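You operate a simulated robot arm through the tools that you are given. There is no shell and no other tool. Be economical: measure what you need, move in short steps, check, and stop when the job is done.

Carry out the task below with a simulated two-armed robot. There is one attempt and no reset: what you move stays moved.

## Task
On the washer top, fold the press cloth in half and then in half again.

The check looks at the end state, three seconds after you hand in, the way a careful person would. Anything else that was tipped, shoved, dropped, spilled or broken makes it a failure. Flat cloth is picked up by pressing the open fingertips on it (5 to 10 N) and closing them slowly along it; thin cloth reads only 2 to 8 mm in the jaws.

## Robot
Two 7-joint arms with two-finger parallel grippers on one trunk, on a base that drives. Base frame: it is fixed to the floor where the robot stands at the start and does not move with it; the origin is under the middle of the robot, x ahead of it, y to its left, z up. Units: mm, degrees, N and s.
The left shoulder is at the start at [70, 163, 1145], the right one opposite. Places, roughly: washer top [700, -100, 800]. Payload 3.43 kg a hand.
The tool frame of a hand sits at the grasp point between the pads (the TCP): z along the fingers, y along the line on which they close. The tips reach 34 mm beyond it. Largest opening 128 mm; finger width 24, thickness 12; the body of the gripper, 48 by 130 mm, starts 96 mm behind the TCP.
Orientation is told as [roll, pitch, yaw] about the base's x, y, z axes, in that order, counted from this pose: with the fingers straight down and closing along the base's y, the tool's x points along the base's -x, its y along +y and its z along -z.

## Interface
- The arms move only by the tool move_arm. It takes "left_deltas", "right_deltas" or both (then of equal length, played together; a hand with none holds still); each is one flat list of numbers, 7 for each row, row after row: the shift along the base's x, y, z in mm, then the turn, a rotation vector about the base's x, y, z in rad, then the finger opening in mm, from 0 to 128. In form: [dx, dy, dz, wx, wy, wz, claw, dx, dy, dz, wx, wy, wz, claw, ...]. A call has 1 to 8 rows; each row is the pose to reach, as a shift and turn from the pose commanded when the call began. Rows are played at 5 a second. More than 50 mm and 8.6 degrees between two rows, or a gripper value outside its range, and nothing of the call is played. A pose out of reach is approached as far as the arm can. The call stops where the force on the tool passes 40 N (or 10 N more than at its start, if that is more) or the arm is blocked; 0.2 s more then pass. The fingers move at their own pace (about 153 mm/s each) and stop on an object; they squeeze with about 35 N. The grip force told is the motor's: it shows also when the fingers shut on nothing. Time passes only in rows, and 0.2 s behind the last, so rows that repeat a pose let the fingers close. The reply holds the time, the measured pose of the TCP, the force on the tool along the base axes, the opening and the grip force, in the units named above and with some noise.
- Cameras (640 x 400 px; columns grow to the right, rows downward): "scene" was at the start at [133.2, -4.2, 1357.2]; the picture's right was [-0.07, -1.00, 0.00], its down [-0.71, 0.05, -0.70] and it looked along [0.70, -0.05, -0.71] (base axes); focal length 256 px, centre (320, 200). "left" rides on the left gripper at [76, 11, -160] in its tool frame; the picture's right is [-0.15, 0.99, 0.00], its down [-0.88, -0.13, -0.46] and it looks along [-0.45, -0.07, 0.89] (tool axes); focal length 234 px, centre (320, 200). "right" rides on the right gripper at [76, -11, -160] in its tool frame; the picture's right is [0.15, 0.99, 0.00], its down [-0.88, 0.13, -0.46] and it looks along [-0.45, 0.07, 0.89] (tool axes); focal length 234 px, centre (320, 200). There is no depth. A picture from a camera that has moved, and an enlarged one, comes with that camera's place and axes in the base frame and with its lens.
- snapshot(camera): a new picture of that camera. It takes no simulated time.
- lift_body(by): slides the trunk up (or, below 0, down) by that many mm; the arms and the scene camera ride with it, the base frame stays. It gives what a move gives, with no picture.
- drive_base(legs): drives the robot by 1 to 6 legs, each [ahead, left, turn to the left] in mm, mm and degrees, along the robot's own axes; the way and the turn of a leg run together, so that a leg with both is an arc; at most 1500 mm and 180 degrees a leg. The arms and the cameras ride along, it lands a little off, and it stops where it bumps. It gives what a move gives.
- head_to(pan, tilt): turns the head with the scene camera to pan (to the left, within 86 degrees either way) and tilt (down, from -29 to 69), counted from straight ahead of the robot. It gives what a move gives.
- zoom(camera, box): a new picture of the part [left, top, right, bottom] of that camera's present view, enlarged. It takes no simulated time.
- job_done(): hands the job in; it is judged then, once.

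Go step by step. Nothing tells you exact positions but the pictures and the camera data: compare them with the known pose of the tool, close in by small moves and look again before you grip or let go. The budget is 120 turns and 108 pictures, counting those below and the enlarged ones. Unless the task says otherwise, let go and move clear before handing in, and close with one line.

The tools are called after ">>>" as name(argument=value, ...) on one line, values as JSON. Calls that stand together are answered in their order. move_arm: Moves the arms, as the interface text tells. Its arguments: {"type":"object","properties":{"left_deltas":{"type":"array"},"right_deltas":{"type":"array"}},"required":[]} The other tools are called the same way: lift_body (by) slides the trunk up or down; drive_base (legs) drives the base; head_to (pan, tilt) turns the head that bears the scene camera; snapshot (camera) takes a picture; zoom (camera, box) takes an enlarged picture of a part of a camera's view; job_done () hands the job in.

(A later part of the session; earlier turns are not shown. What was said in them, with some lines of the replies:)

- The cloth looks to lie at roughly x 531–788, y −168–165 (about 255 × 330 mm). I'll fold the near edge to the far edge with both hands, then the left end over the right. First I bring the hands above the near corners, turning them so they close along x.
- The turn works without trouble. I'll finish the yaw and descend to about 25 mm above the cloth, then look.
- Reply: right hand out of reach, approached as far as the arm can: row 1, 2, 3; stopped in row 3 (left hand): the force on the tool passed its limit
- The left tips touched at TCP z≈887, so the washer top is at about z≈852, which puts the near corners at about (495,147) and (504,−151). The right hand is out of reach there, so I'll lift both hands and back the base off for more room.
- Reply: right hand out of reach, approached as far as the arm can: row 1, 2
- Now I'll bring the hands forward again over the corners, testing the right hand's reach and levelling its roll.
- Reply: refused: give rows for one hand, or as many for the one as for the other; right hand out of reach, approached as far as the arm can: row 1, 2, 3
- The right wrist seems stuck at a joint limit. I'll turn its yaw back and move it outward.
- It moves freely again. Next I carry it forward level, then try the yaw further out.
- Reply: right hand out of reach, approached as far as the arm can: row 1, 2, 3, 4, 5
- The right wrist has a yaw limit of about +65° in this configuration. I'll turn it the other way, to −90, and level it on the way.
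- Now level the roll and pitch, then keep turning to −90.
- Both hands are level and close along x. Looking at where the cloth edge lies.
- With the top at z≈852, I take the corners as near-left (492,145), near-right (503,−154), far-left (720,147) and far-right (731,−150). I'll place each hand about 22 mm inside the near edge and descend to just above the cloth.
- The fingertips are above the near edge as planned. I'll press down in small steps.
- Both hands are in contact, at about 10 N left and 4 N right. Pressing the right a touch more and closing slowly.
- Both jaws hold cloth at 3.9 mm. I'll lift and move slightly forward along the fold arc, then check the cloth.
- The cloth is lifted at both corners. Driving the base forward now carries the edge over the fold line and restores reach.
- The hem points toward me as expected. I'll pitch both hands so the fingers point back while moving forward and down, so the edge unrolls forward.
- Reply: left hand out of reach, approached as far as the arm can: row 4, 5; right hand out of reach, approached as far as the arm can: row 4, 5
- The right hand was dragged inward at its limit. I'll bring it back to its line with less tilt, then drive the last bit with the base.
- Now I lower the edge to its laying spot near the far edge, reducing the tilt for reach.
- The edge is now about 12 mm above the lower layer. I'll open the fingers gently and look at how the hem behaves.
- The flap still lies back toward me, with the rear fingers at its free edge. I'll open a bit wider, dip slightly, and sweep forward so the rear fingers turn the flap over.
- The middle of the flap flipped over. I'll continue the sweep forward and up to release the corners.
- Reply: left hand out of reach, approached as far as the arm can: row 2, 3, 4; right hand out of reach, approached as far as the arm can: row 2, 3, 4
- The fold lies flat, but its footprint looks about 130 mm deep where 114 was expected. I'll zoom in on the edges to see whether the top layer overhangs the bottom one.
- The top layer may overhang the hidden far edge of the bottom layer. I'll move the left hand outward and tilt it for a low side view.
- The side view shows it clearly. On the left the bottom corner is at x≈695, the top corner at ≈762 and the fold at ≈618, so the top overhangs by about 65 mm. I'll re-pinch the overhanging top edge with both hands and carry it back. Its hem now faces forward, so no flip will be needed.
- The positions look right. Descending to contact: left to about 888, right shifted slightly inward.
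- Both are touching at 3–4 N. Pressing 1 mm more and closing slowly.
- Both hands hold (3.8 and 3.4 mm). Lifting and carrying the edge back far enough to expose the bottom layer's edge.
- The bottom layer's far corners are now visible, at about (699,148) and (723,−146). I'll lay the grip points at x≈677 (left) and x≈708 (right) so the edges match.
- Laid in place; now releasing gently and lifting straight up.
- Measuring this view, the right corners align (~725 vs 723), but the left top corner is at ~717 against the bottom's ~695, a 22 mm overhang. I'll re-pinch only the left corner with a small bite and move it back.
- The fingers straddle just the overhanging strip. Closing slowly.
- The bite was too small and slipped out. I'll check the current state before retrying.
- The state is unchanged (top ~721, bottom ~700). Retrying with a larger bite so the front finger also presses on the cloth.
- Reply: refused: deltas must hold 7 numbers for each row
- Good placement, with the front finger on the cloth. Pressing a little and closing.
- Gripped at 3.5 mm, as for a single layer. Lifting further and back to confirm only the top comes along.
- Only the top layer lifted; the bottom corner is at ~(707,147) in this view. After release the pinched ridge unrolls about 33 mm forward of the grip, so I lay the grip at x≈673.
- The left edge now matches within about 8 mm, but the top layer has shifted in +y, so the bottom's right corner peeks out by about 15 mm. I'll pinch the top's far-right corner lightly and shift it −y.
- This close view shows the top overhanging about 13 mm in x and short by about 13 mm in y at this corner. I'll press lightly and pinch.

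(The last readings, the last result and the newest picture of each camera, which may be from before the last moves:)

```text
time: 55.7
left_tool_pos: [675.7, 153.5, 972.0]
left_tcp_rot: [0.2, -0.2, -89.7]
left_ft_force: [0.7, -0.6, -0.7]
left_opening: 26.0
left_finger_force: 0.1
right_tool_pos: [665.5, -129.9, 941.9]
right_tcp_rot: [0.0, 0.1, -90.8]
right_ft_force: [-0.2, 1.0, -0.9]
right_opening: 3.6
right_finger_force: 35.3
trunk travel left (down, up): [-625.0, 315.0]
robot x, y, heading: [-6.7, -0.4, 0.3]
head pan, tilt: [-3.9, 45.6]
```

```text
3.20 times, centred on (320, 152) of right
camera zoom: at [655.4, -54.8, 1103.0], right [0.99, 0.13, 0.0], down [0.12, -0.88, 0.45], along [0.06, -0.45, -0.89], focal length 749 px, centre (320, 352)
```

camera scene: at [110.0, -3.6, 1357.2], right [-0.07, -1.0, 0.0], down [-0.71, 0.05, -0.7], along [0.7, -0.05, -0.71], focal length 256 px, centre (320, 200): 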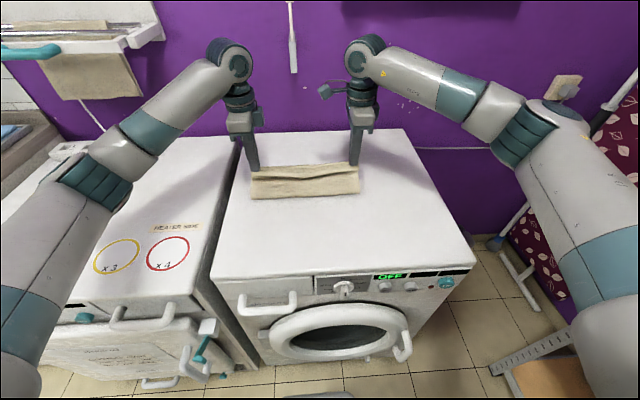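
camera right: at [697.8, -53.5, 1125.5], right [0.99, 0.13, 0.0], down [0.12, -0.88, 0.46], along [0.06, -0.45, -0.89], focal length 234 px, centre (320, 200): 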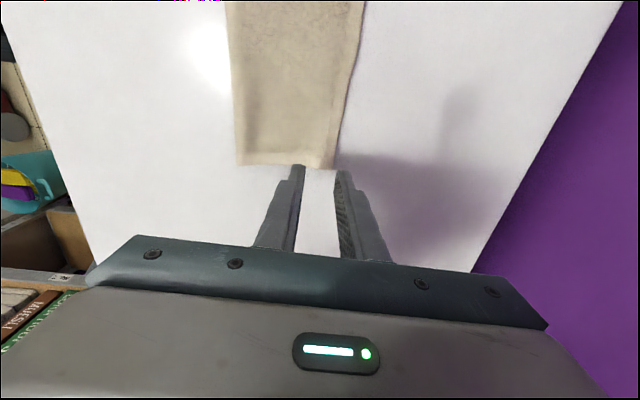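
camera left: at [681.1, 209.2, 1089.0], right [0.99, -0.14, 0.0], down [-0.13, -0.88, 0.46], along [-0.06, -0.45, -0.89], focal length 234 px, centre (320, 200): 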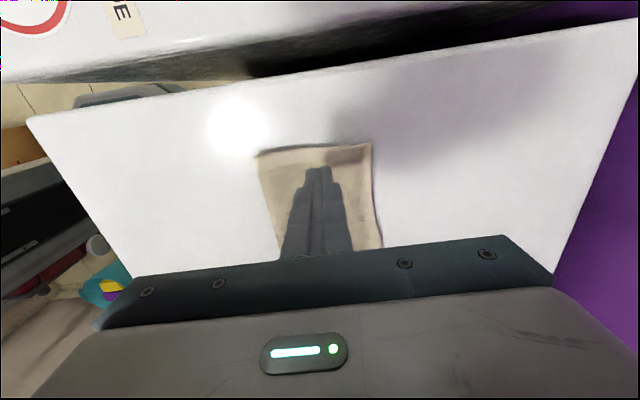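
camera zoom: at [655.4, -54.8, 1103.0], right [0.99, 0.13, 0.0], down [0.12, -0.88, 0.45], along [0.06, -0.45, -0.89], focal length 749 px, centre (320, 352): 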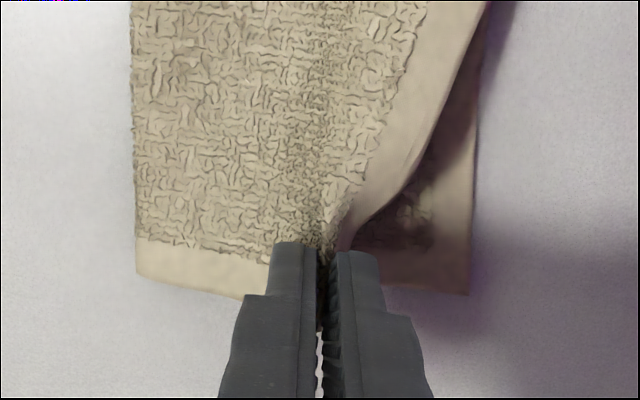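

The bottom corner is visible at ≈(723,−151). I'll lay the grip at x≈692, y≈−134 and release.

>>> move_arm(right_deltas=[10, -2, -12, 0, 0, 0, 0, 20, -4, -24, 0, 0, 0, 0, 27, -5, -36, 0, 0, 0, 0, 27, -5, -45, 0, 0, 0, 0, 27, -5, -45, 0, 0, 0, 10, 27, -5, -44, 0, 0, 0, 22, 27, -5, -38, 0, 0, 0, 26, 27, -5, -15, 0, 0, 0, 26])

>>> move_arm(right_deltas=[0, 0, 25, 0, 0, 0, 26, 0, 0, 45, 0, 0, 0, 26])

>>> zoom(camera="right", box=[220, 90, 420, 215])

>>> zoom(camera="scene", box=[230, 120, 390, 220])

>>> zoom(camera="left", box=[220, 100, 420, 225])

```text
time: 57.5
left_tool_pos: [676.3, 154.0, 973.8]
left_tcp_rot: [0.1, -0.2, -89.7]
left_ft_force: [0.2, 0.6, -0.2]
left_opening: 26.2
left_finger_force: 0.1
right_tool_pos: [693.0, -135.7, 927.9]
right_tcp_rot: [-0.1, 0.1, -90.7]
right_ft_force: [0.2, 0.6, -0.6]
right_opening: 25.9
right_finger_force: 0.0
trunk travel left (down, up): [-625.0, 315.0]
robot x, y, heading: [-8.0, -3.0, 0.1]
head pan, tilt: [-3.9, 45.6]
```

```text
time: 58.1
left_tool_pos: [677.1, 153.6, 972.4]
left_tcp_rot: [0.2, -0.2, -89.6]
left_ft_force: [0.6, -0.3, 0.7]
left_opening: 25.9
left_finger_force: 0.0
right_tool_pos: [692.0, -134.6, 974.6]
right_tcp_rot: [0.1, 0.0, -90.8]
right_ft_force: [-0.1, -0.4, 0.3]
right_opening: 26.0
right_finger_force: 0.0
trunk travel left (down, up): [-625.0, 315.0]
robot x, y, heading: [-4.8, 0.9, 0.1]
head pan, tilt: [-3.9, 45.6]
```

```text
3.20 times, centred on (320, 152) of right
camera zoom: at [682.4, -59.8, 1134.1], right [0.99, 0.13, 0.0], down [0.12, -0.88, 0.45], along [0.06, -0.45, -0.89], focal length 749 px, centre (320, 352)
```

zoom: 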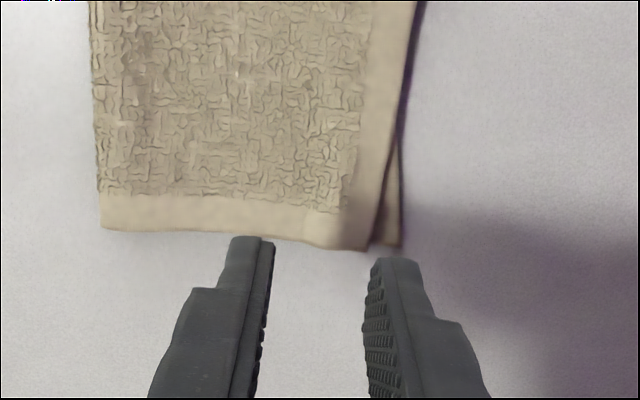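

```text
4.00 times, centred on (310, 170) of scene
camera zoom: at [129.1, -3.5, 1357.2], right [-0.07, -1.0, 0.0], down [-0.71, 0.05, -0.7], along [0.7, -0.05, -0.71], focal length 1023 px, centre (360, 320)
```

zoom: 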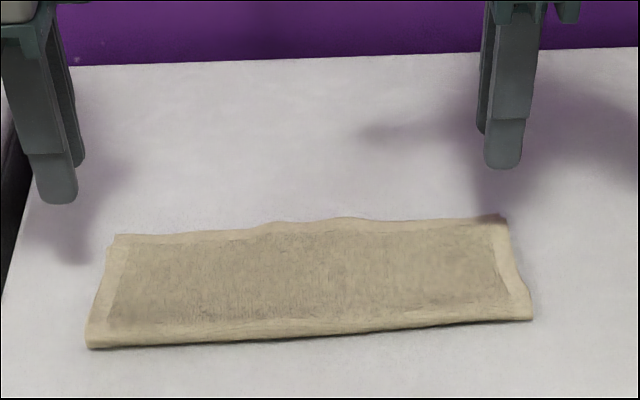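

```text
3.20 times, centred on (320, 162) of left
camera zoom: at [685.7, 230.3, 1132.6], right [0.99, -0.14, 0.0], down [-0.13, -0.88, 0.46], along [-0.06, -0.45, -0.89], focal length 749 px, centre (320, 320)
```

zoom: 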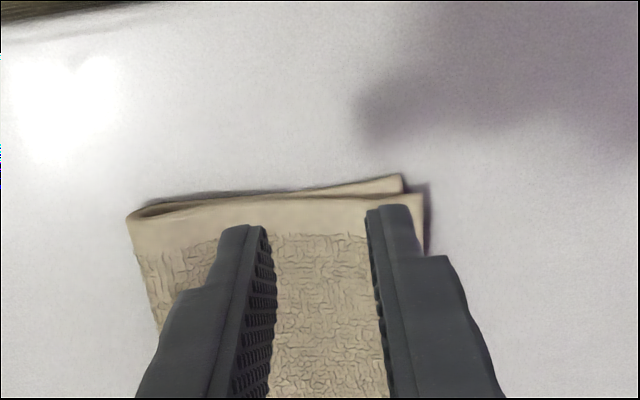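

Both corners now match within about 10 mm, which is good. For the second fold the left hand will take the flush right end (centre ≈(669,−154)) and carry it over the left end (centre ≈(655,143)). First the right hand moves clear while the left turns back to closing along y.

>>> move_arm(right_deltas=[-5, -25, 10, 0, 0, 0, 26, -10, -50, 20, 0, 0, 0, 26, -20, -80, 35, 0, 0, 0, 26, -30, -110, 50, 0, 0, 0, 26, -40, -140, 65, 0, 0, 0, 26, -50, -170, 80, 0, 0, 0, 26, -60, -200, 95, 0, 0, 0, 26, -70, -230, 110, 0, 0, 0, 26], left_deltas=[0, 0, 5, 0, 0, 0.145, 30, 0, -10, 10, 0, 0, 0.29, 30, 0, -25, 15, 0, 0, 0.435, 30, 0, -45, 15, 0, 0, 0.58, 30, 0, -70, 15, 0, 0, 0.725, 30, 0, -95, 15, 0, 0, 0.87, 30, 0, -120, 15, 0, 0, 1.015, 30, 0, -145, 15, 0, 0, 1.16, 30])

>>> move_arm(left_deltas=[-2, -40, -5, 0, 0, 0.14, 34, -4, -75, -10, 0, 0, 0.28, 34, -6, -110, -20, 0, 0, 0.405, 34, -8, -145, -35, 0, 0, 0.405, 34])

>>> snapshot(camera="left")

>>> snapshot(camera="scene")

```text
time: 59.9
left_tool_pos: [675.9, 7.8, 987.2]
left_tcp_rot: [0.2, -0.2, -23.0]
left_ft_force: [-0.7, -0.7, -0.2]
left_opening: 30.0
left_finger_force: 0.0
right_tool_pos: [623.4, -368.5, 1083.6]
right_tcp_rot: [0.0, 0.1, -90.8]
right_ft_force: [0.2, 0.0, 1.0]
right_opening: 26.0
right_finger_force: 0.0
trunk travel left (down, up): [-625.0, 315.0]
robot x, y, heading: [-5.8, -1.5, 0.1]
head pan, tilt: [-3.9, 45.6]
```

```text
time: 60.9
left_tool_pos: [668.5, -139.8, 951.1]
left_tcp_rot: [0.4, -0.2, 0.2]
left_ft_force: [-0.2, 0.0, -0.3]
left_opening: 34.0
left_finger_force: 0.1
right_tool_pos: [624.8, -368.3, 1081.8]
right_tcp_rot: [0.0, 0.2, -90.7]
right_ft_force: [0.3, 0.0, -0.2]
right_opening: 25.9
right_finger_force: 0.2
trunk travel left (down, up): [-625.0, 315.0]
robot x, y, heading: [-3.3, -1.7, -0.1]
head pan, tilt: [-3.9, 45.6]
```

```text
40 pictures are left
camera left: at [591.2, -129.3, 1111.3], right [0.14, 0.99, 0.0], down [0.88, -0.13, 0.46], along [0.45, -0.06, -0.89], focal length 234 px, centre (320, 200)
```

left: 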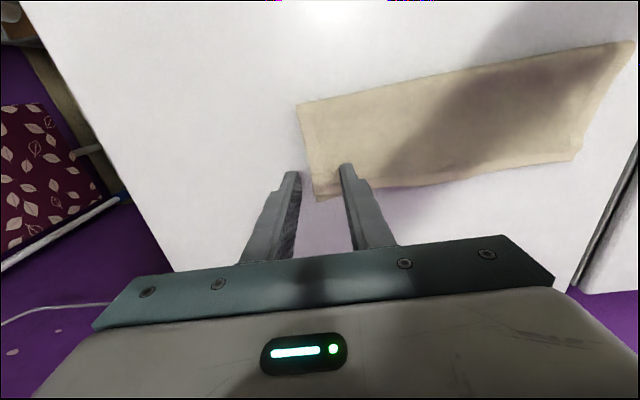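

```text
39 pictures are left
camera scene: at [129.2, -6.0, 1357.2], right [-0.07, -1.0, 0.0], down [-0.71, 0.05, -0.7], along [0.7, -0.04, -0.71], focal length 256 px, centre (320, 200)
```

scene: 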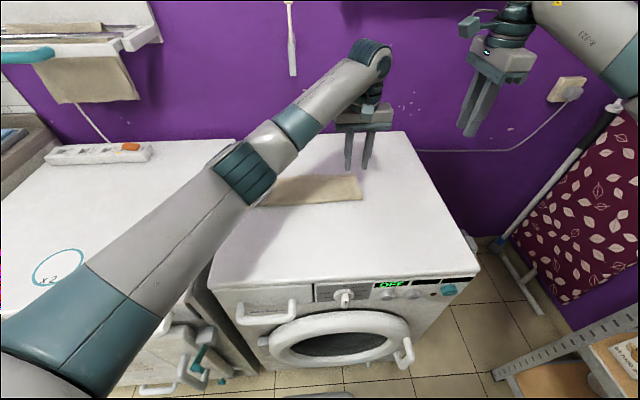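

The right end's edge is at y≈−153, x 608–720. I'll tilt the left hand 7° so the outer finger rests on the top just beyond the edge, butting both layers, with the inner finger on the cloth. Then I descend.

>>> move_arm(left_deltas=[-2, -2, -15, 0.06, 0, 0, 32, -4, -4, -30, 0.12, 0, 0, 32, -4, -4, -45, 0.12, 0, 0, 32, -4, -4, -54, 0.12, 0, 0, 32])

>>> zoom(camera="left", box=[220, 80, 420, 205])

```text
time: 61.9
left_tool_pos: [665.1, -142.6, 897.2]
left_tcp_rot: [7.0, -0.2, -0.1]
left_ft_force: [1.2, -0.9, -0.7]
left_opening: 32.1
left_finger_force: 0.0
right_tool_pos: [622.7, -365.5, 1081.7]
right_tcp_rot: [0.0, 0.2, -90.8]
right_ft_force: [-0.9, 0.1, 0.0]
right_opening: 26.1
right_finger_force: 0.1
trunk travel left (down, up): [-625.0, 315.0]
robot x, y, heading: [-4.3, 1.6, 0.0]
head pan, tilt: [-3.9, 45.6]
```

```text
3.20 times, centred on (320, 142) of left
camera zoom: at [586.9, -151.2, 1057.7], right [0.15, 0.98, 0.12], down [0.88, -0.19, 0.44], along [0.45, 0.04, -0.89], focal length 749 px, centre (320, 384)
```

zoom: 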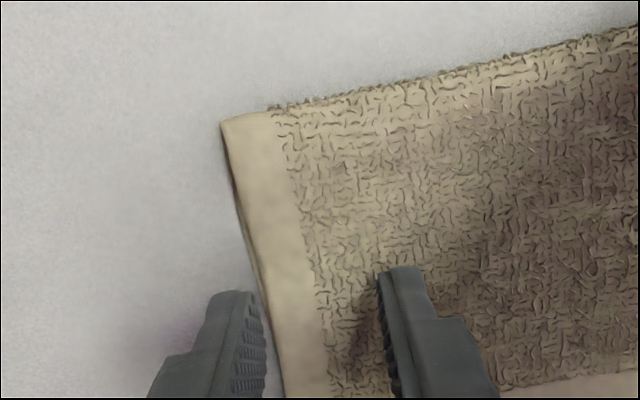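

The outer finger is just beyond the edge, exactly as wanted. Lowering to contact.

>>> move_arm(left_deltas=[0, 0, -3, 0, 0, 0, 32, 0, 0, -6, 0, 0, 0, 32, 0, 0, -7.5, 0, 0, 0, 32, 0, 0, -7.5, 0, 0, 0, 32])

```text
time: 62.9
left_tool_pos: [664.4, -142.3, 890.8]
left_tcp_rot: [7.0, -0.2, 0.0]
left_ft_force: [0.5, -0.2, 0.3]
left_opening: 32.0
left_finger_force: 0.3
right_tool_pos: [622.9, -365.7, 1081.6]
right_tcp_rot: [0.0, 0.1, -90.8]
right_ft_force: [-1.0, 1.0, -0.3]
right_opening: 25.9
right_finger_force: 0.0
trunk travel left (down, up): [-625.0, 315.0]
robot x, y, heading: [-3.8, -0.2, -0.1]
head pan, tilt: [-3.9, 45.6]
```

>>> move_arm(left_deltas=[0, 0, -1, 0, 0, 0, 32, 0, 0, -2, 0, 0, 0, 32, 0, 0, -2, 0, 0, 0, 32])

```text
time: 63.7
left_tool_pos: [664.2, -142.2, 889.8]
left_tcp_rot: [6.9, -0.2, 0.0]
left_ft_force: [0.0, -0.2, 3.5]
left_opening: 32.1
left_finger_force: 0.0
right_tool_pos: [623.4, -366.6, 1083.2]
right_tcp_rot: [0.0, 0.1, -90.9]
right_ft_force: [0.8, 0.6, -0.1]
right_opening: 26.1
right_finger_force: 0.1
trunk travel left (down, up): [-625.0, 315.0]
robot x, y, heading: [-6.6, -1.8, 0.2]
head pan, tilt: [-3.9, 45.6]
```

In contact at 3.5 N. Pressing a bit more and closing slowly.

>>> move_arm(left_deltas=[0, 0, -1.5, 0, 0, 0, 29, 0, 0, -1.5, 0, 0, 0, 25, 0, 0, -1.5, 0, 0, 0, 21, 0, 0, -1.5, 0, 0, 0, 17, 0, 0, -1.5, 0, 0, 0, 13, 0, 0, -1.5, 0, 0, 0, 9, 0, 0, -1.5, 0, 0, 0, 5, 0, 0, -1.5, 0, 0, 0, 0])

>>> move_arm(left_deltas=[0, 0, 0, 0, 0, 0, 0, 0, 2, 8, 0, 0, 0, 0, 0, 5, 18, 0, 0, 0, 0])

>>> zoom(camera="left", box=[200, 60, 440, 210])

>>> zoom(camera="scene", box=[290, 130, 410, 220])

```text
time: 65.5
left_tool_pos: [662.9, -141.3, 887.6]
left_tcp_rot: [7.0, -0.3, 0.0]
left_ft_force: [0.2, 1.8, 8.9]
left_opening: 6.1
left_finger_force: 35.1
right_tool_pos: [621.6, -364.5, 1083.7]
right_tcp_rot: [0.1, 0.1, -90.7]
right_ft_force: [0.0, -0.1, -0.9]
right_opening: 25.9
right_finger_force: 0.1
trunk travel left (down, up): [-625.0, 315.0]
robot x, y, heading: [-5.1, 0.2, -0.1]
head pan, tilt: [-3.9, 45.6]
```

```text
time: 66.3
left_tool_pos: [664.4, -135.3, 905.6]
left_tcp_rot: [6.8, -0.2, 0.0]
left_ft_force: [0.4, -0.2, 0.2]
left_opening: 6.1
left_finger_force: 34.7
right_tool_pos: [623.3, -365.8, 1083.8]
right_tcp_rot: [0.1, 0.0, -90.8]
right_ft_force: [0.3, 0.4, -0.6]
right_opening: 25.9
right_finger_force: 0.1
trunk travel left (down, up): [-625.0, 315.0]
robot x, y, heading: [-5.0, 0.5, 0.3]
head pan, tilt: [-3.9, 45.6]
```

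```text
2.67 times, centred on (320, 135) of left
camera zoom: at [586.9, -144.6, 1065.8], right [0.15, 0.98, 0.12], down [0.88, -0.18, 0.44], along [0.45, 0.04, -0.89], focal length 624 px, centre (320, 373)
```

zoom: 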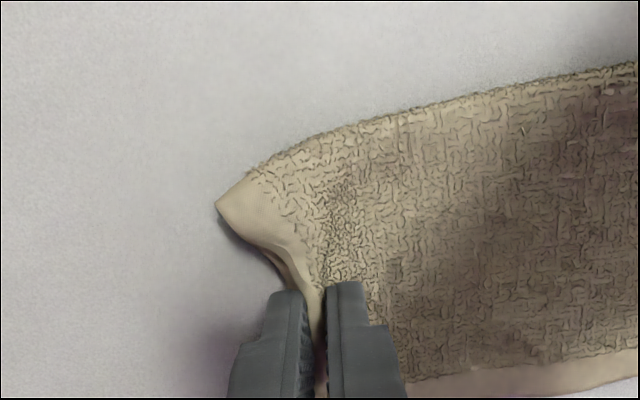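

```text
4.44 times, centred on (350, 175) of scene
camera zoom: at [128.9, -3.4, 1357.1], right [-0.07, -1.0, 0.0], down [-0.71, 0.05, -0.7], along [0.7, -0.05, -0.71], focal length 1137 px, centre (187, 311)
```

zoom: 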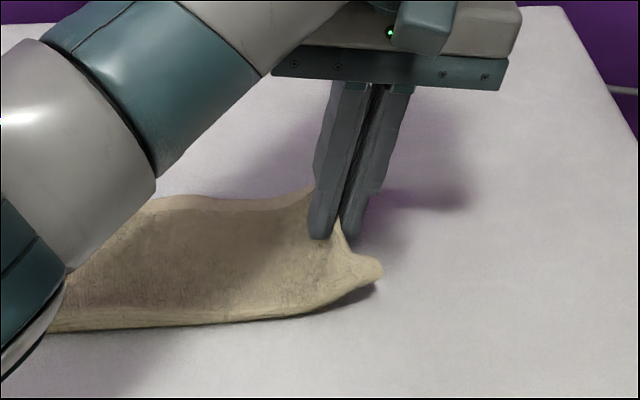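

Grip at 6.1 mm, so both layers are held. Now I swing up along the arc toward the middle, beginning to tilt the fingers back.

>>> move_arm(left_deltas=[0, 10, 22, 0, 0, 0, 0, -1, 25, 42, 0, 0, 0, 0, -2, 42, 60, 0, 0, 0, 0, -3, 62, 76, -0.06, 0, 0, 0, -4, 85, 88, -0.12, 0, 0, 0, -5, 108, 94, -0.22, 0, 0, 0, -6, 130, 94, -0.34, 0, 0, 0])

>>> snapshot(camera="left")

>>> zoom(camera="scene", box=[230, 120, 390, 220])

```text
time: 67.9
left_tool_pos: [659.6, -5.5, 999.5]
left_tcp_rot: [-12.7, -0.2, -0.1]
left_ft_force: [0.7, -0.2, -0.9]
left_opening: 5.2
left_finger_force: 34.8
right_tool_pos: [624.1, -364.7, 1083.4]
right_tcp_rot: [-0.1, 0.0, -90.8]
right_ft_force: [-0.2, 0.6, -0.2]
right_opening: 26.2
right_finger_force: 0.0
trunk travel left (down, up): [-625.0, 315.0]
robot x, y, heading: [-2.6, -2.0, -0.1]
head pan, tilt: [-3.9, 45.6]
```

```text
35 pictures are left
camera left: at [581.1, 40.3, 1153.5], right [0.15, 0.96, -0.22], down [0.88, -0.03, 0.48], along [0.45, -0.26, -0.85], focal length 234 px, centre (320, 200)
```

left: 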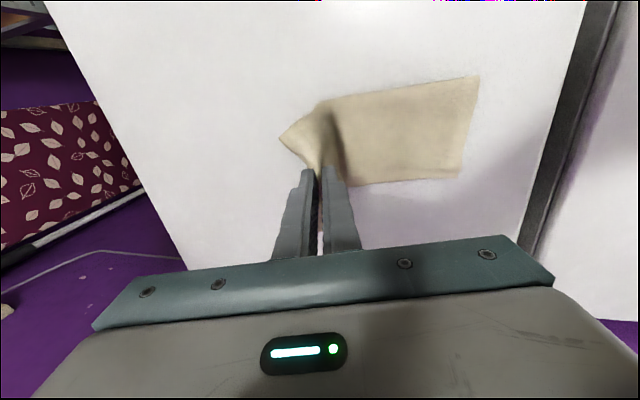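

```text
4.00 times, centred on (310, 170) of scene
camera zoom: at [129.5, -1.8, 1357.2], right [-0.07, -1.0, 0.0], down [-0.71, 0.05, -0.7], along [0.7, -0.05, -0.71], focal length 1023 px, centre (360, 320)
```

zoom: 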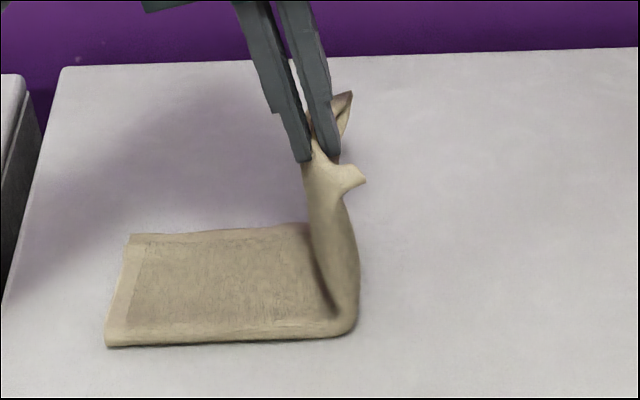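

The fold is rising nicely. The left end to match is at y≈138. Continuing the arc over and down toward it.

>>> move_arm(left_deltas=[-1, 20, -6, -0.01, 0, 0, 0, -2, 40, -16, -0.03, 0, 0, 0, -3, 60, -30, -0.05, 0, 0, 0, -4, 80, -48, -0.05, 0, 0, 0, -5, 95, -66, -0.05, 0, 0, 0, -5, 107, -82, -0.05, 0, 0, 0, -5, 112, -92, -0.05, 0, 0, 0])

>>> snapshot(camera="left")

>>> zoom(camera="scene", box=[230, 120, 390, 220])

```text
time: 69.5
left_tool_pos: [655.6, 106.1, 908.7]
left_tcp_rot: [-15.4, -0.2, 0.0]
left_ft_force: [0.0, -0.8, 0.4]
left_opening: 5.2
left_finger_force: 34.6
right_tool_pos: [623.9, -365.5, 1083.3]
right_tcp_rot: [0.0, 0.0, -90.8]
right_ft_force: [-0.1, -0.2, -0.1]
right_opening: 25.8
right_finger_force: 0.0
trunk travel left (down, up): [-625.0, 315.0]
robot x, y, heading: [-4.2, 3.4, -0.0]
head pan, tilt: [-3.9, 45.6]
```

```text
33 pictures are left
camera left: at [576.8, 157.7, 1059.9], right [0.15, 0.95, -0.26], down [0.88, 0.0, 0.48], along [0.45, -0.3, -0.84], focal length 234 px, centre (320, 200)
```

left: 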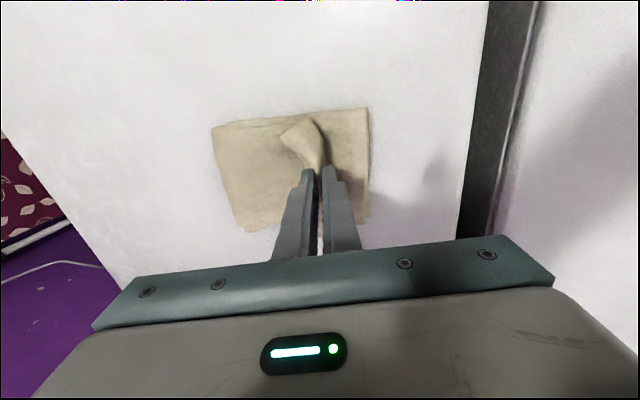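

```text
4.00 times, centred on (310, 170) of scene
camera zoom: at [129.3, -3.7, 1357.2], right [-0.07, -1.0, 0.0], down [-0.71, 0.05, -0.7], along [0.7, -0.05, -0.71], focal length 1023 px, centre (360, 320)
```

zoom: 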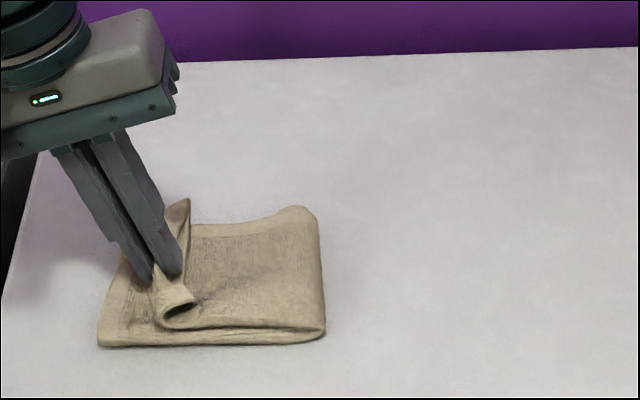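

The end lies over nicely, with the hem flap curled back. I'll lower slightly, release, and look.

>>> move_arm(left_deltas=[0, 2, -5, 0, 0, 0, 0, 0, 2, -5, 0, 0, 0, 10, 0, 2, -5, 0, 0, 0, 20, 0, 2, -5, 0, 0, 0, 30, 0, 2, -5, 0, 0, 0, 30, 0, 2, -5, 0, 0, 0, 30])

>>> zoom(camera="left", box=[190, 80, 430, 230])

>>> zoom(camera="scene", box=[240, 140, 340, 215])

```text
time: 70.9
left_tool_pos: [654.9, 106.8, 904.4]
left_tcp_rot: [-15.4, -0.2, 0.1]
left_ft_force: [-0.5, 0.3, -0.3]
left_opening: 30.1
left_finger_force: 0.1
right_tool_pos: [623.0, -365.6, 1082.6]
right_tcp_rot: [0.0, 0.1, -90.8]
right_ft_force: [1.1, 0.3, -0.4]
right_opening: 26.0
right_finger_force: 0.0
trunk travel left (down, up): [-625.0, 315.0]
robot x, y, heading: [-1.6, 0.3, -0.1]
head pan, tilt: [-3.9, 45.6]
```

```text
2.67 times, centred on (310, 155) of left
camera zoom: at [576.4, 160.0, 1055.3], right [0.15, 0.95, -0.26], down [0.88, 0.0, 0.48], along [0.45, -0.3, -0.84], focal length 624 px, centre (347, 320)
```

zoom: 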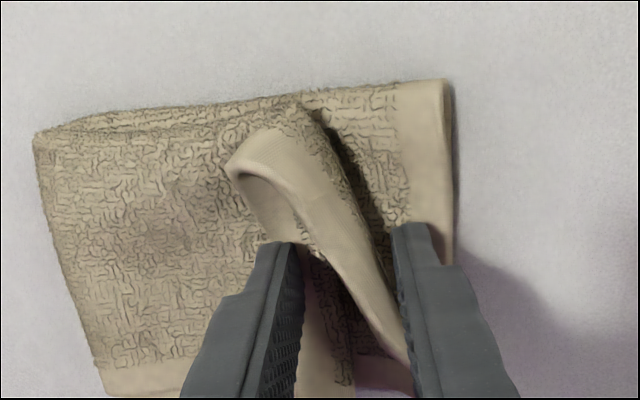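

```text
5.33 times, centred on (290, 178) of scene
camera zoom: at [129.3, -3.6, 1357.2], right [-0.07, -1.0, 0.0], down [-0.71, 0.05, -0.7], along [0.7, -0.05, -0.71], focal length 1364 px, centre (480, 320)
```

zoom: 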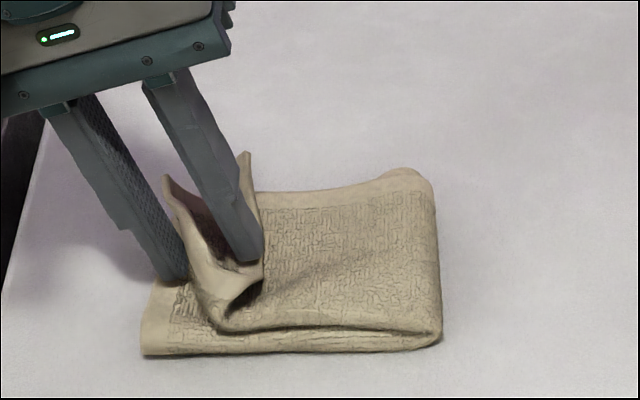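

The flap is partly standing. I'll open wider and sweep toward +y so the inner finger turns it over the left end.

>>> move_arm(left_deltas=[0, 8, 0, 0, 0, 0, 45, 0, 15, 0, 0, 0, 0, 60, 0, 23, 0, 0, 0, 0, 60, 0, 32, 1, 0, 0, 0, 60, 0, 42, 3, 0, 0, 0, 60])

>>> zoom(camera="left", box=[190, 80, 430, 230])

>>> zoom(camera="scene", box=[240, 140, 340, 215])

```text
time: 72.1
left_tool_pos: [652.3, 149.6, 904.9]
left_tcp_rot: [-15.4, -0.2, 0.0]
left_ft_force: [-0.9, -0.4, -0.2]
left_opening: 60.0
left_finger_force: 0.2
right_tool_pos: [622.7, -366.2, 1083.6]
right_tcp_rot: [0.0, -0.1, -90.8]
right_ft_force: [-0.2, -0.3, -0.2]
right_opening: 26.2
right_finger_force: 0.1
trunk travel left (down, up): [-625.0, 315.0]
robot x, y, heading: [-2.5, 4.7, 0.3]
head pan, tilt: [-3.9, 45.6]
```

```text
2.67 times, centred on (310, 155) of left
camera zoom: at [575.2, 202.0, 1057.0], right [0.15, 0.95, -0.26], down [0.88, 0.0, 0.48], along [0.45, -0.3, -0.84], focal length 624 px, centre (347, 320)
```

zoom: 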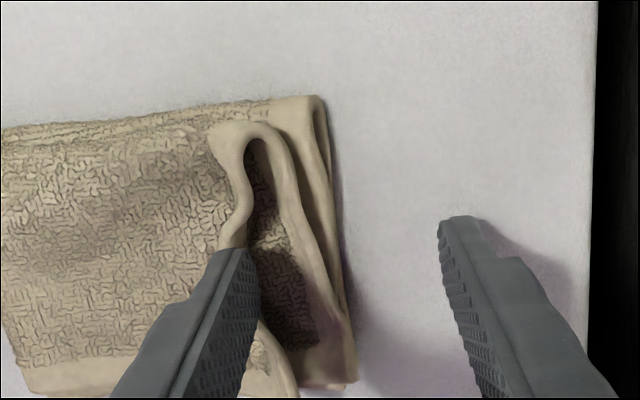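

```text
5.33 times, centred on (290, 178) of scene
camera zoom: at [129.2, -3.4, 1357.2], right [-0.07, -1.0, 0.0], down [-0.71, 0.05, -0.7], along [0.7, -0.05, -0.71], focal length 1364 px, centre (480, 320)
```

zoom: 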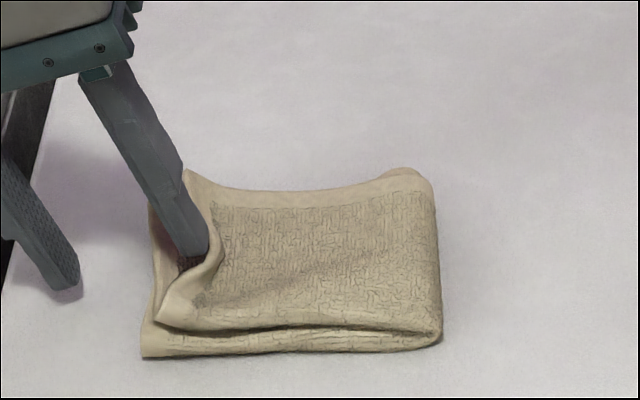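

The inner finger sits in the mouth between the two upper layers. I'll withdraw along the tool axis and let it settle.

>>> move_arm(left_deltas=[0, 4, 15, 0, 0, 0, 60, 0, 8, 30, 0, 0, 0, 60, 0, 16, 60, 0, 0, 0, 60, 0, 22, 80, 0, 0, 0, 60])

>>> zoom(camera="left", box=[170, 80, 410, 230])

>>> zoom(camera="scene", box=[240, 140, 340, 215])

```text
time: 73.1
left_tool_pos: [652.6, 170.0, 985.4]
left_tcp_rot: [-15.4, -0.1, -0.1]
left_ft_force: [0.0, 0.0, 0.6]
left_opening: 60.0
left_finger_force: 0.0
right_tool_pos: [624.5, -366.0, 1083.1]
right_tcp_rot: [0.0, 0.0, -90.8]
right_ft_force: [-0.2, -0.3, 0.3]
right_opening: 25.9
right_finger_force: 0.0
trunk travel left (down, up): [-625.0, 315.0]
robot x, y, heading: [-3.0, 0.3, -0.0]
head pan, tilt: [-3.9, 45.6]
```

```text
2.67 times, centred on (290, 155) of left
camera zoom: at [575.2, 221.6, 1137.5], right [0.15, 0.95, -0.26], down [0.88, 0.0, 0.48], along [0.45, -0.3, -0.84], focal length 624 px, centre (400, 320)
```

zoom: 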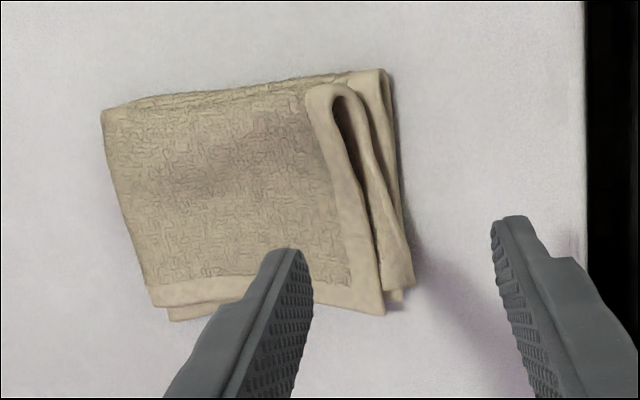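

```text
5.33 times, centred on (290, 178) of scene
camera zoom: at [129.0, -3.4, 1357.1], right [-0.07, -1.0, 0.0], down [-0.71, 0.05, -0.7], along [0.7, -0.05, -0.71], focal length 1364 px, centre (480, 320)
```

zoom: 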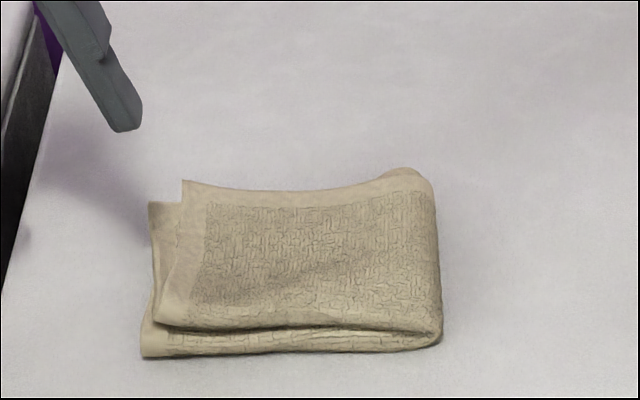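

This is a good result: four stacked layers with the ends nearly flush, though puffy. I'll level the hand and pat the stack down gently.

>>> move_arm(left_deltas=[-3, -20, 0, 0.09, 0, 0, 70, -6, -45, 0, 0.18, 0, 0, 70, -9, -75, -10, 0.268, 0, 0, 70, -12, -110, -30, 0.268, 0, 0, 70, -12, -110, -60, 0.268, 0, 0, 70, -12, -110, -75, 0.268, 0, 0, 70])

>>> move_arm(left_deltas=[0, 0, -5, 0, 0, 0, 70, 0, 0, -10, 0, 0, 0, 70, 0, 0, -13, 0, 0, 0, 70, 0, 0, -13, 0, 0, 0, 70])

```text
time: 74.5
left_tool_pos: [640.1, 61.1, 909.4]
left_tcp_rot: [0.1, -0.1, -0.1]
left_ft_force: [0.2, 0.7, 0.4]
left_opening: 70.0
left_finger_force: 0.1
right_tool_pos: [623.6, -366.6, 1083.5]
right_tcp_rot: [0.0, 0.1, -90.9]
right_ft_force: [-0.1, -0.1, -0.1]
right_opening: 25.8
right_finger_force: 0.1
trunk travel left (down, up): [-625.0, 315.0]
robot x, y, heading: [-1.9, -2.5, -0.1]
head pan, tilt: [-3.9, 45.6]
```

```text
time: 75.5
left_tool_pos: [640.6, 61.6, 897.0]
left_tcp_rot: [0.0, -0.3, 0.0]
left_ft_force: [-0.2, 0.4, 6.5]
left_opening: 69.7
left_finger_force: 0.2
right_tool_pos: [622.5, -366.7, 1082.7]
right_tcp_rot: [0.1, 0.0, -90.8]
right_ft_force: [0.6, 0.0, -0.1]
right_opening: 26.1
right_finger_force: 0.0
trunk travel left (down, up): [-625.0, 315.0]
robot x, y, heading: [-3.9, 1.1, 0.3]
head pan, tilt: [-3.9, 45.6]
```

Pressed at 6.5 N. A short +y stroke to draw the slack outward, then lift and look.

>>> move_arm(left_deltas=[0, 4, -0.5, 0, 0, 0, 70, 0, 8, -0.5, 0, 0, 0, 70, 0, 12, -0.5, 0, 0, 0, 70, 0, 12, 5, 0, 0, 0, 70, 0, 30, 40, 0, 0, 0, 70, 0, 70, 60, 0, 0, 0, 70, 0, 115, 75, 0, 0, 0, 70])

>>> zoom(camera="left", box=[150, 60, 410, 222])

>>> zoom(camera="scene", box=[240, 140, 340, 215])

```text
time: 77.1
left_tool_pos: [641.5, 179.0, 973.4]
left_tcp_rot: [-0.1, -0.3, -0.1]
left_ft_force: [-0.8, -0.3, 0.0]
left_opening: 70.0
left_finger_force: 0.2
right_tool_pos: [622.4, -364.9, 1082.8]
right_tcp_rot: [0.0, 0.1, -90.8]
right_ft_force: [0.4, -0.1, -0.3]
right_opening: 25.9
right_finger_force: 0.0
trunk travel left (down, up): [-625.0, 315.0]
robot x, y, heading: [-3.5, 1.8, -0.1]
head pan, tilt: [-3.9, 45.6]
```

```text
2.46 times, centred on (280, 141) of left
camera zoom: at [563.3, 188.8, 1133.1], right [0.15, 0.99, 0.0], down [0.88, -0.13, 0.46], along [0.45, -0.07, -0.89], focal length 576 px, centre (418, 345)
```

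zoom: 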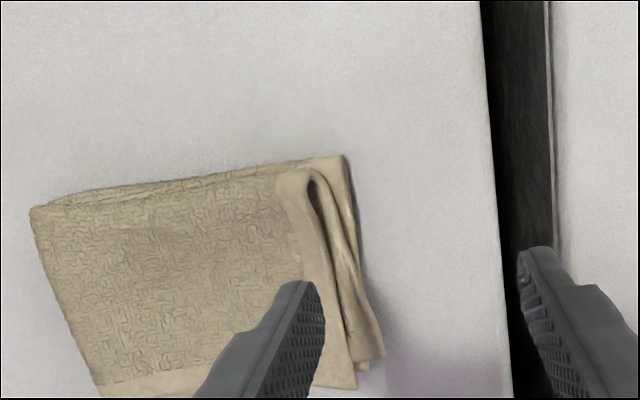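

```text
5.33 times, centred on (290, 178) of scene
camera zoom: at [128.6, -2.2, 1357.2], right [-0.07, -1.0, 0.0], down [-0.71, 0.05, -0.7], along [0.7, -0.05, -0.71], focal length 1364 px, centre (480, 320)
```

zoom: 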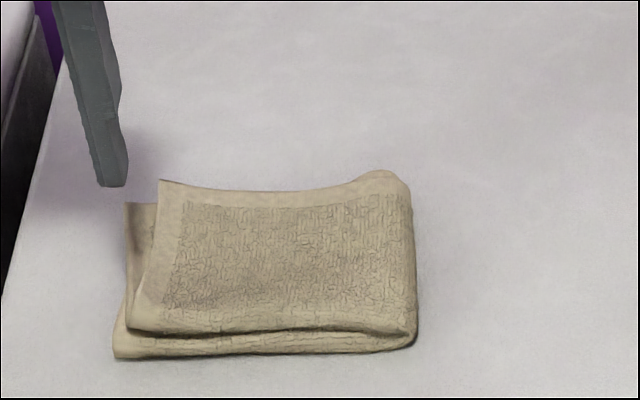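

The whole stack moved together about 12 mm toward +y, still well on the washer. The near-left corner remains puffy, so I'll pat straight down there and along the new fold line.

>>> move_arm(left_deltas=[-8, -45, -10, 0, 0, 0, 70, -15, -85, -40, 0, 0, 0, 70, -15, -85, -65, 0, 0, 0, 70, -15, -85, -74, 0, 0, 0, 70, -15, -85, -79, 0, 0, 0, 70, -15, -85, -81, 0, 0, 0, 70, -15, -85, -81, 0, 0, 0, 70])

```text
refused: row 2 steps farther than a row can; nothing moved
```

>>> move_arm(left_deltas=[-8, -40, -10, 0, 0, 0, 70, -15, -80, -35, 0, 0, 0, 70, -15, -85, -60, 0, 0, 0, 70, -15, -85, -72, 0, 0, 0, 70, -15, -85, -78, 0, 0, 0, 70, -15, -85, -81, 0, 0, 0, 70, -15, -85, -81, 0, 0, 0, 70])

```text
time: 78.7
left_tool_pos: [625.8, 91.7, 894.5]
left_tcp_rot: [-0.1, -0.5, 0.0]
left_ft_force: [4.4, 1.9, 24.8]
left_opening: 69.4
left_finger_force: 0.0
right_tool_pos: [621.8, -366.2, 1084.6]
right_tcp_rot: [0.1, 0.2, -90.9]
right_ft_force: [-1.0, -0.3, 0.3]
right_opening: 25.9
right_finger_force: 0.0
trunk travel left (down, up): [-625.0, 315.0]
robot x, y, heading: [-3.7, 0.7, 0.1]
head pan, tilt: [-3.9, 45.6]
```

Firm enough. Lifting, then one pat over the fold line at mid-depth, then retreat.

>>> move_arm(left_deltas=[0, 0, 15, 0, 0, 0, 70, 20, -20, 20, 0, 0, 0, 70, 40, -42, 20, 0, 0, 0, 70, 40, -42, 6, 0, 0, 0, 70, 40, -42, 2, 0, 0, 0, 70, 40, -42, 2, 0, 0, 0, 70])

>>> move_arm(left_deltas=[0, 0, 20, 0, 0, 0, 70, 0, 10, 60, 0, 0, 0, 70, 0, 50, 85, 0, 0, 0, 70, 0, 95, 95, 0, 0, 0, 70, 0, 140, 95, 0, 0, 0, 70])

>>> snapshot(camera="left")

>>> zoom(camera="scene", box=[240, 140, 340, 215])

```text
time: 80.1
left_tool_pos: [665.7, 50.0, 894.9]
left_tcp_rot: [-0.1, -0.3, 0.0]
left_ft_force: [3.0, -0.5, 10.7]
left_opening: 69.5
left_finger_force: 0.1
right_tool_pos: [622.5, -366.3, 1084.2]
right_tcp_rot: [0.1, 0.0, -90.8]
right_ft_force: [0.4, 0.2, 0.2]
right_opening: 25.9
right_finger_force: 0.0
trunk travel left (down, up): [-625.0, 315.0]
robot x, y, heading: [-2.6, -0.9, 0.2]
head pan, tilt: [-3.9, 45.6]
```

```text
time: 81.3
left_tool_pos: [666.6, 191.1, 987.4]
left_tcp_rot: [-0.1, -0.2, -0.1]
left_ft_force: [0.0, -0.5, -0.2]
left_opening: 70.1
left_finger_force: 0.0
right_tool_pos: [622.9, -363.3, 1083.4]
right_tcp_rot: [0.0, 0.0, -90.8]
right_ft_force: [-0.8, -0.4, 0.1]
right_opening: 26.1
right_finger_force: 0.1
trunk travel left (down, up): [-625.0, 315.0]
robot x, y, heading: [-1.1, -1.5, 0.1]
head pan, tilt: [-3.9, 45.6]
```

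```text
23 pictures are left
camera left: at [589.1, 202.9, 1148.1], right [0.15, 0.99, 0.0], down [0.88, -0.13, 0.46], along [0.45, -0.07, -0.89], focal length 234 px, centre (320, 200)
```

left: 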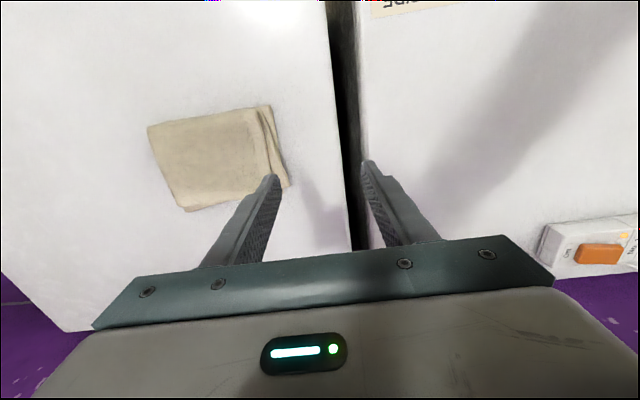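

```text
5.33 times, centred on (290, 178) of scene
camera zoom: at [128.8, -1.8, 1357.2], right [-0.07, -1.0, 0.0], down [-0.71, 0.05, -0.7], along [0.7, -0.05, -0.71], focal length 1364 px, centre (480, 320)
```

zoom: 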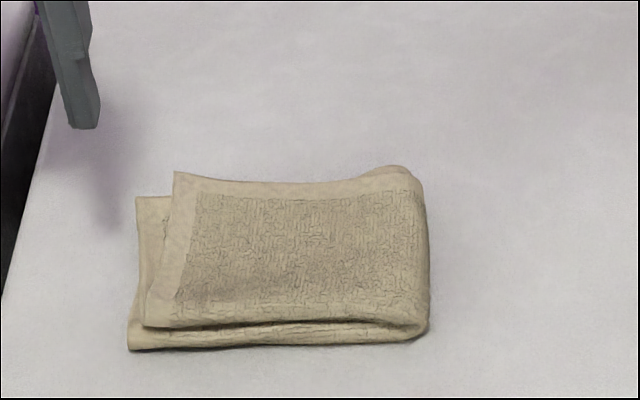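

>>> zoom(camera="left", box=[140, 95, 300, 220])

```text
3.20 times, centred on (220, 158) of left
camera zoom: at [589.1, 202.9, 1148.1], right [0.15, 0.99, 0.0], down [0.88, -0.13, 0.46], along [0.45, -0.07, -0.89], focal length 749 px, centre (640, 336)
```

zoom: 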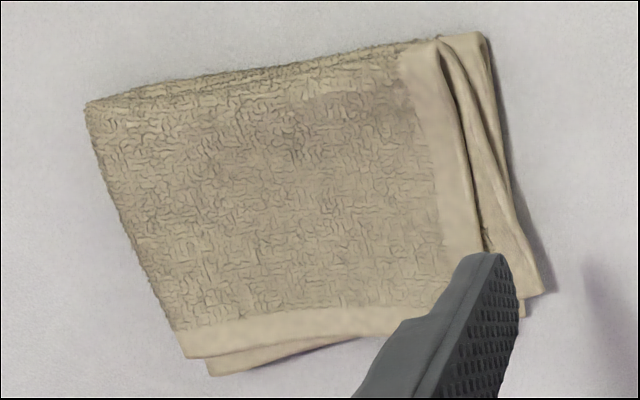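

The cloth now lies as a neat quarter stack with edges within about 15 mm. A final wide check while I move the hand higher.

>>> move_arm(left_deltas=[-5, 15, 25, 0, 0, 0, 70, -10, 30, 50, 0, 0, 0, 70])

>>> snapshot(camera="scene")

```text
time: 81.9
left_tool_pos: [656.2, 220.1, 1038.7]
left_tcp_rot: [0.1, -0.2, -0.1]
left_ft_force: [-0.6, -0.4, 0.8]
left_opening: 69.9
left_finger_force: 0.0
right_tool_pos: [621.9, -365.6, 1083.8]
right_tcp_rot: [0.0, -0.1, -90.8]
right_ft_force: [0.2, -0.6, 0.2]
right_opening: 25.9
right_finger_force: 0.0
trunk travel left (down, up): [-625.0, 315.0]
robot x, y, heading: [-4.5, -1.8, -0.1]
head pan, tilt: [-3.9, 45.6]
```

```text
20 pictures are left
camera scene: at [128.5, -3.3, 1357.2], right [-0.07, -1.0, 0.0], down [-0.71, 0.05, -0.7], along [0.7, -0.05, -0.71], focal length 256 px, centre (320, 200)
```

scene: 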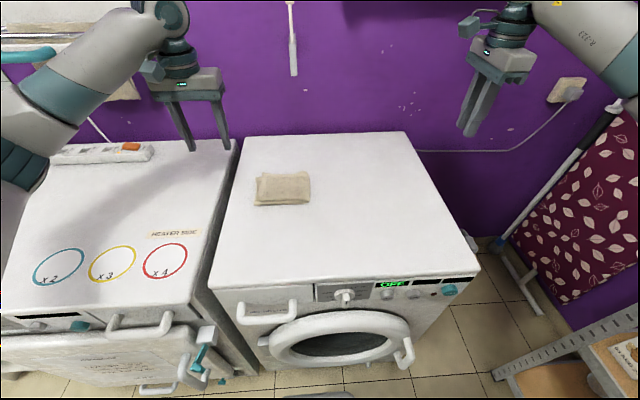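

The cloth is folded into quarters on the washer top, nothing else appears disturbed, and both hands are clear. Handing in.

>>> job_done()

```text
The job is handed in.
```

I folded the press cloth in half and then in half again on the washer top. The edges line up to within about 15–18 mm, nothing else looks disturbed, and both hands are clear.
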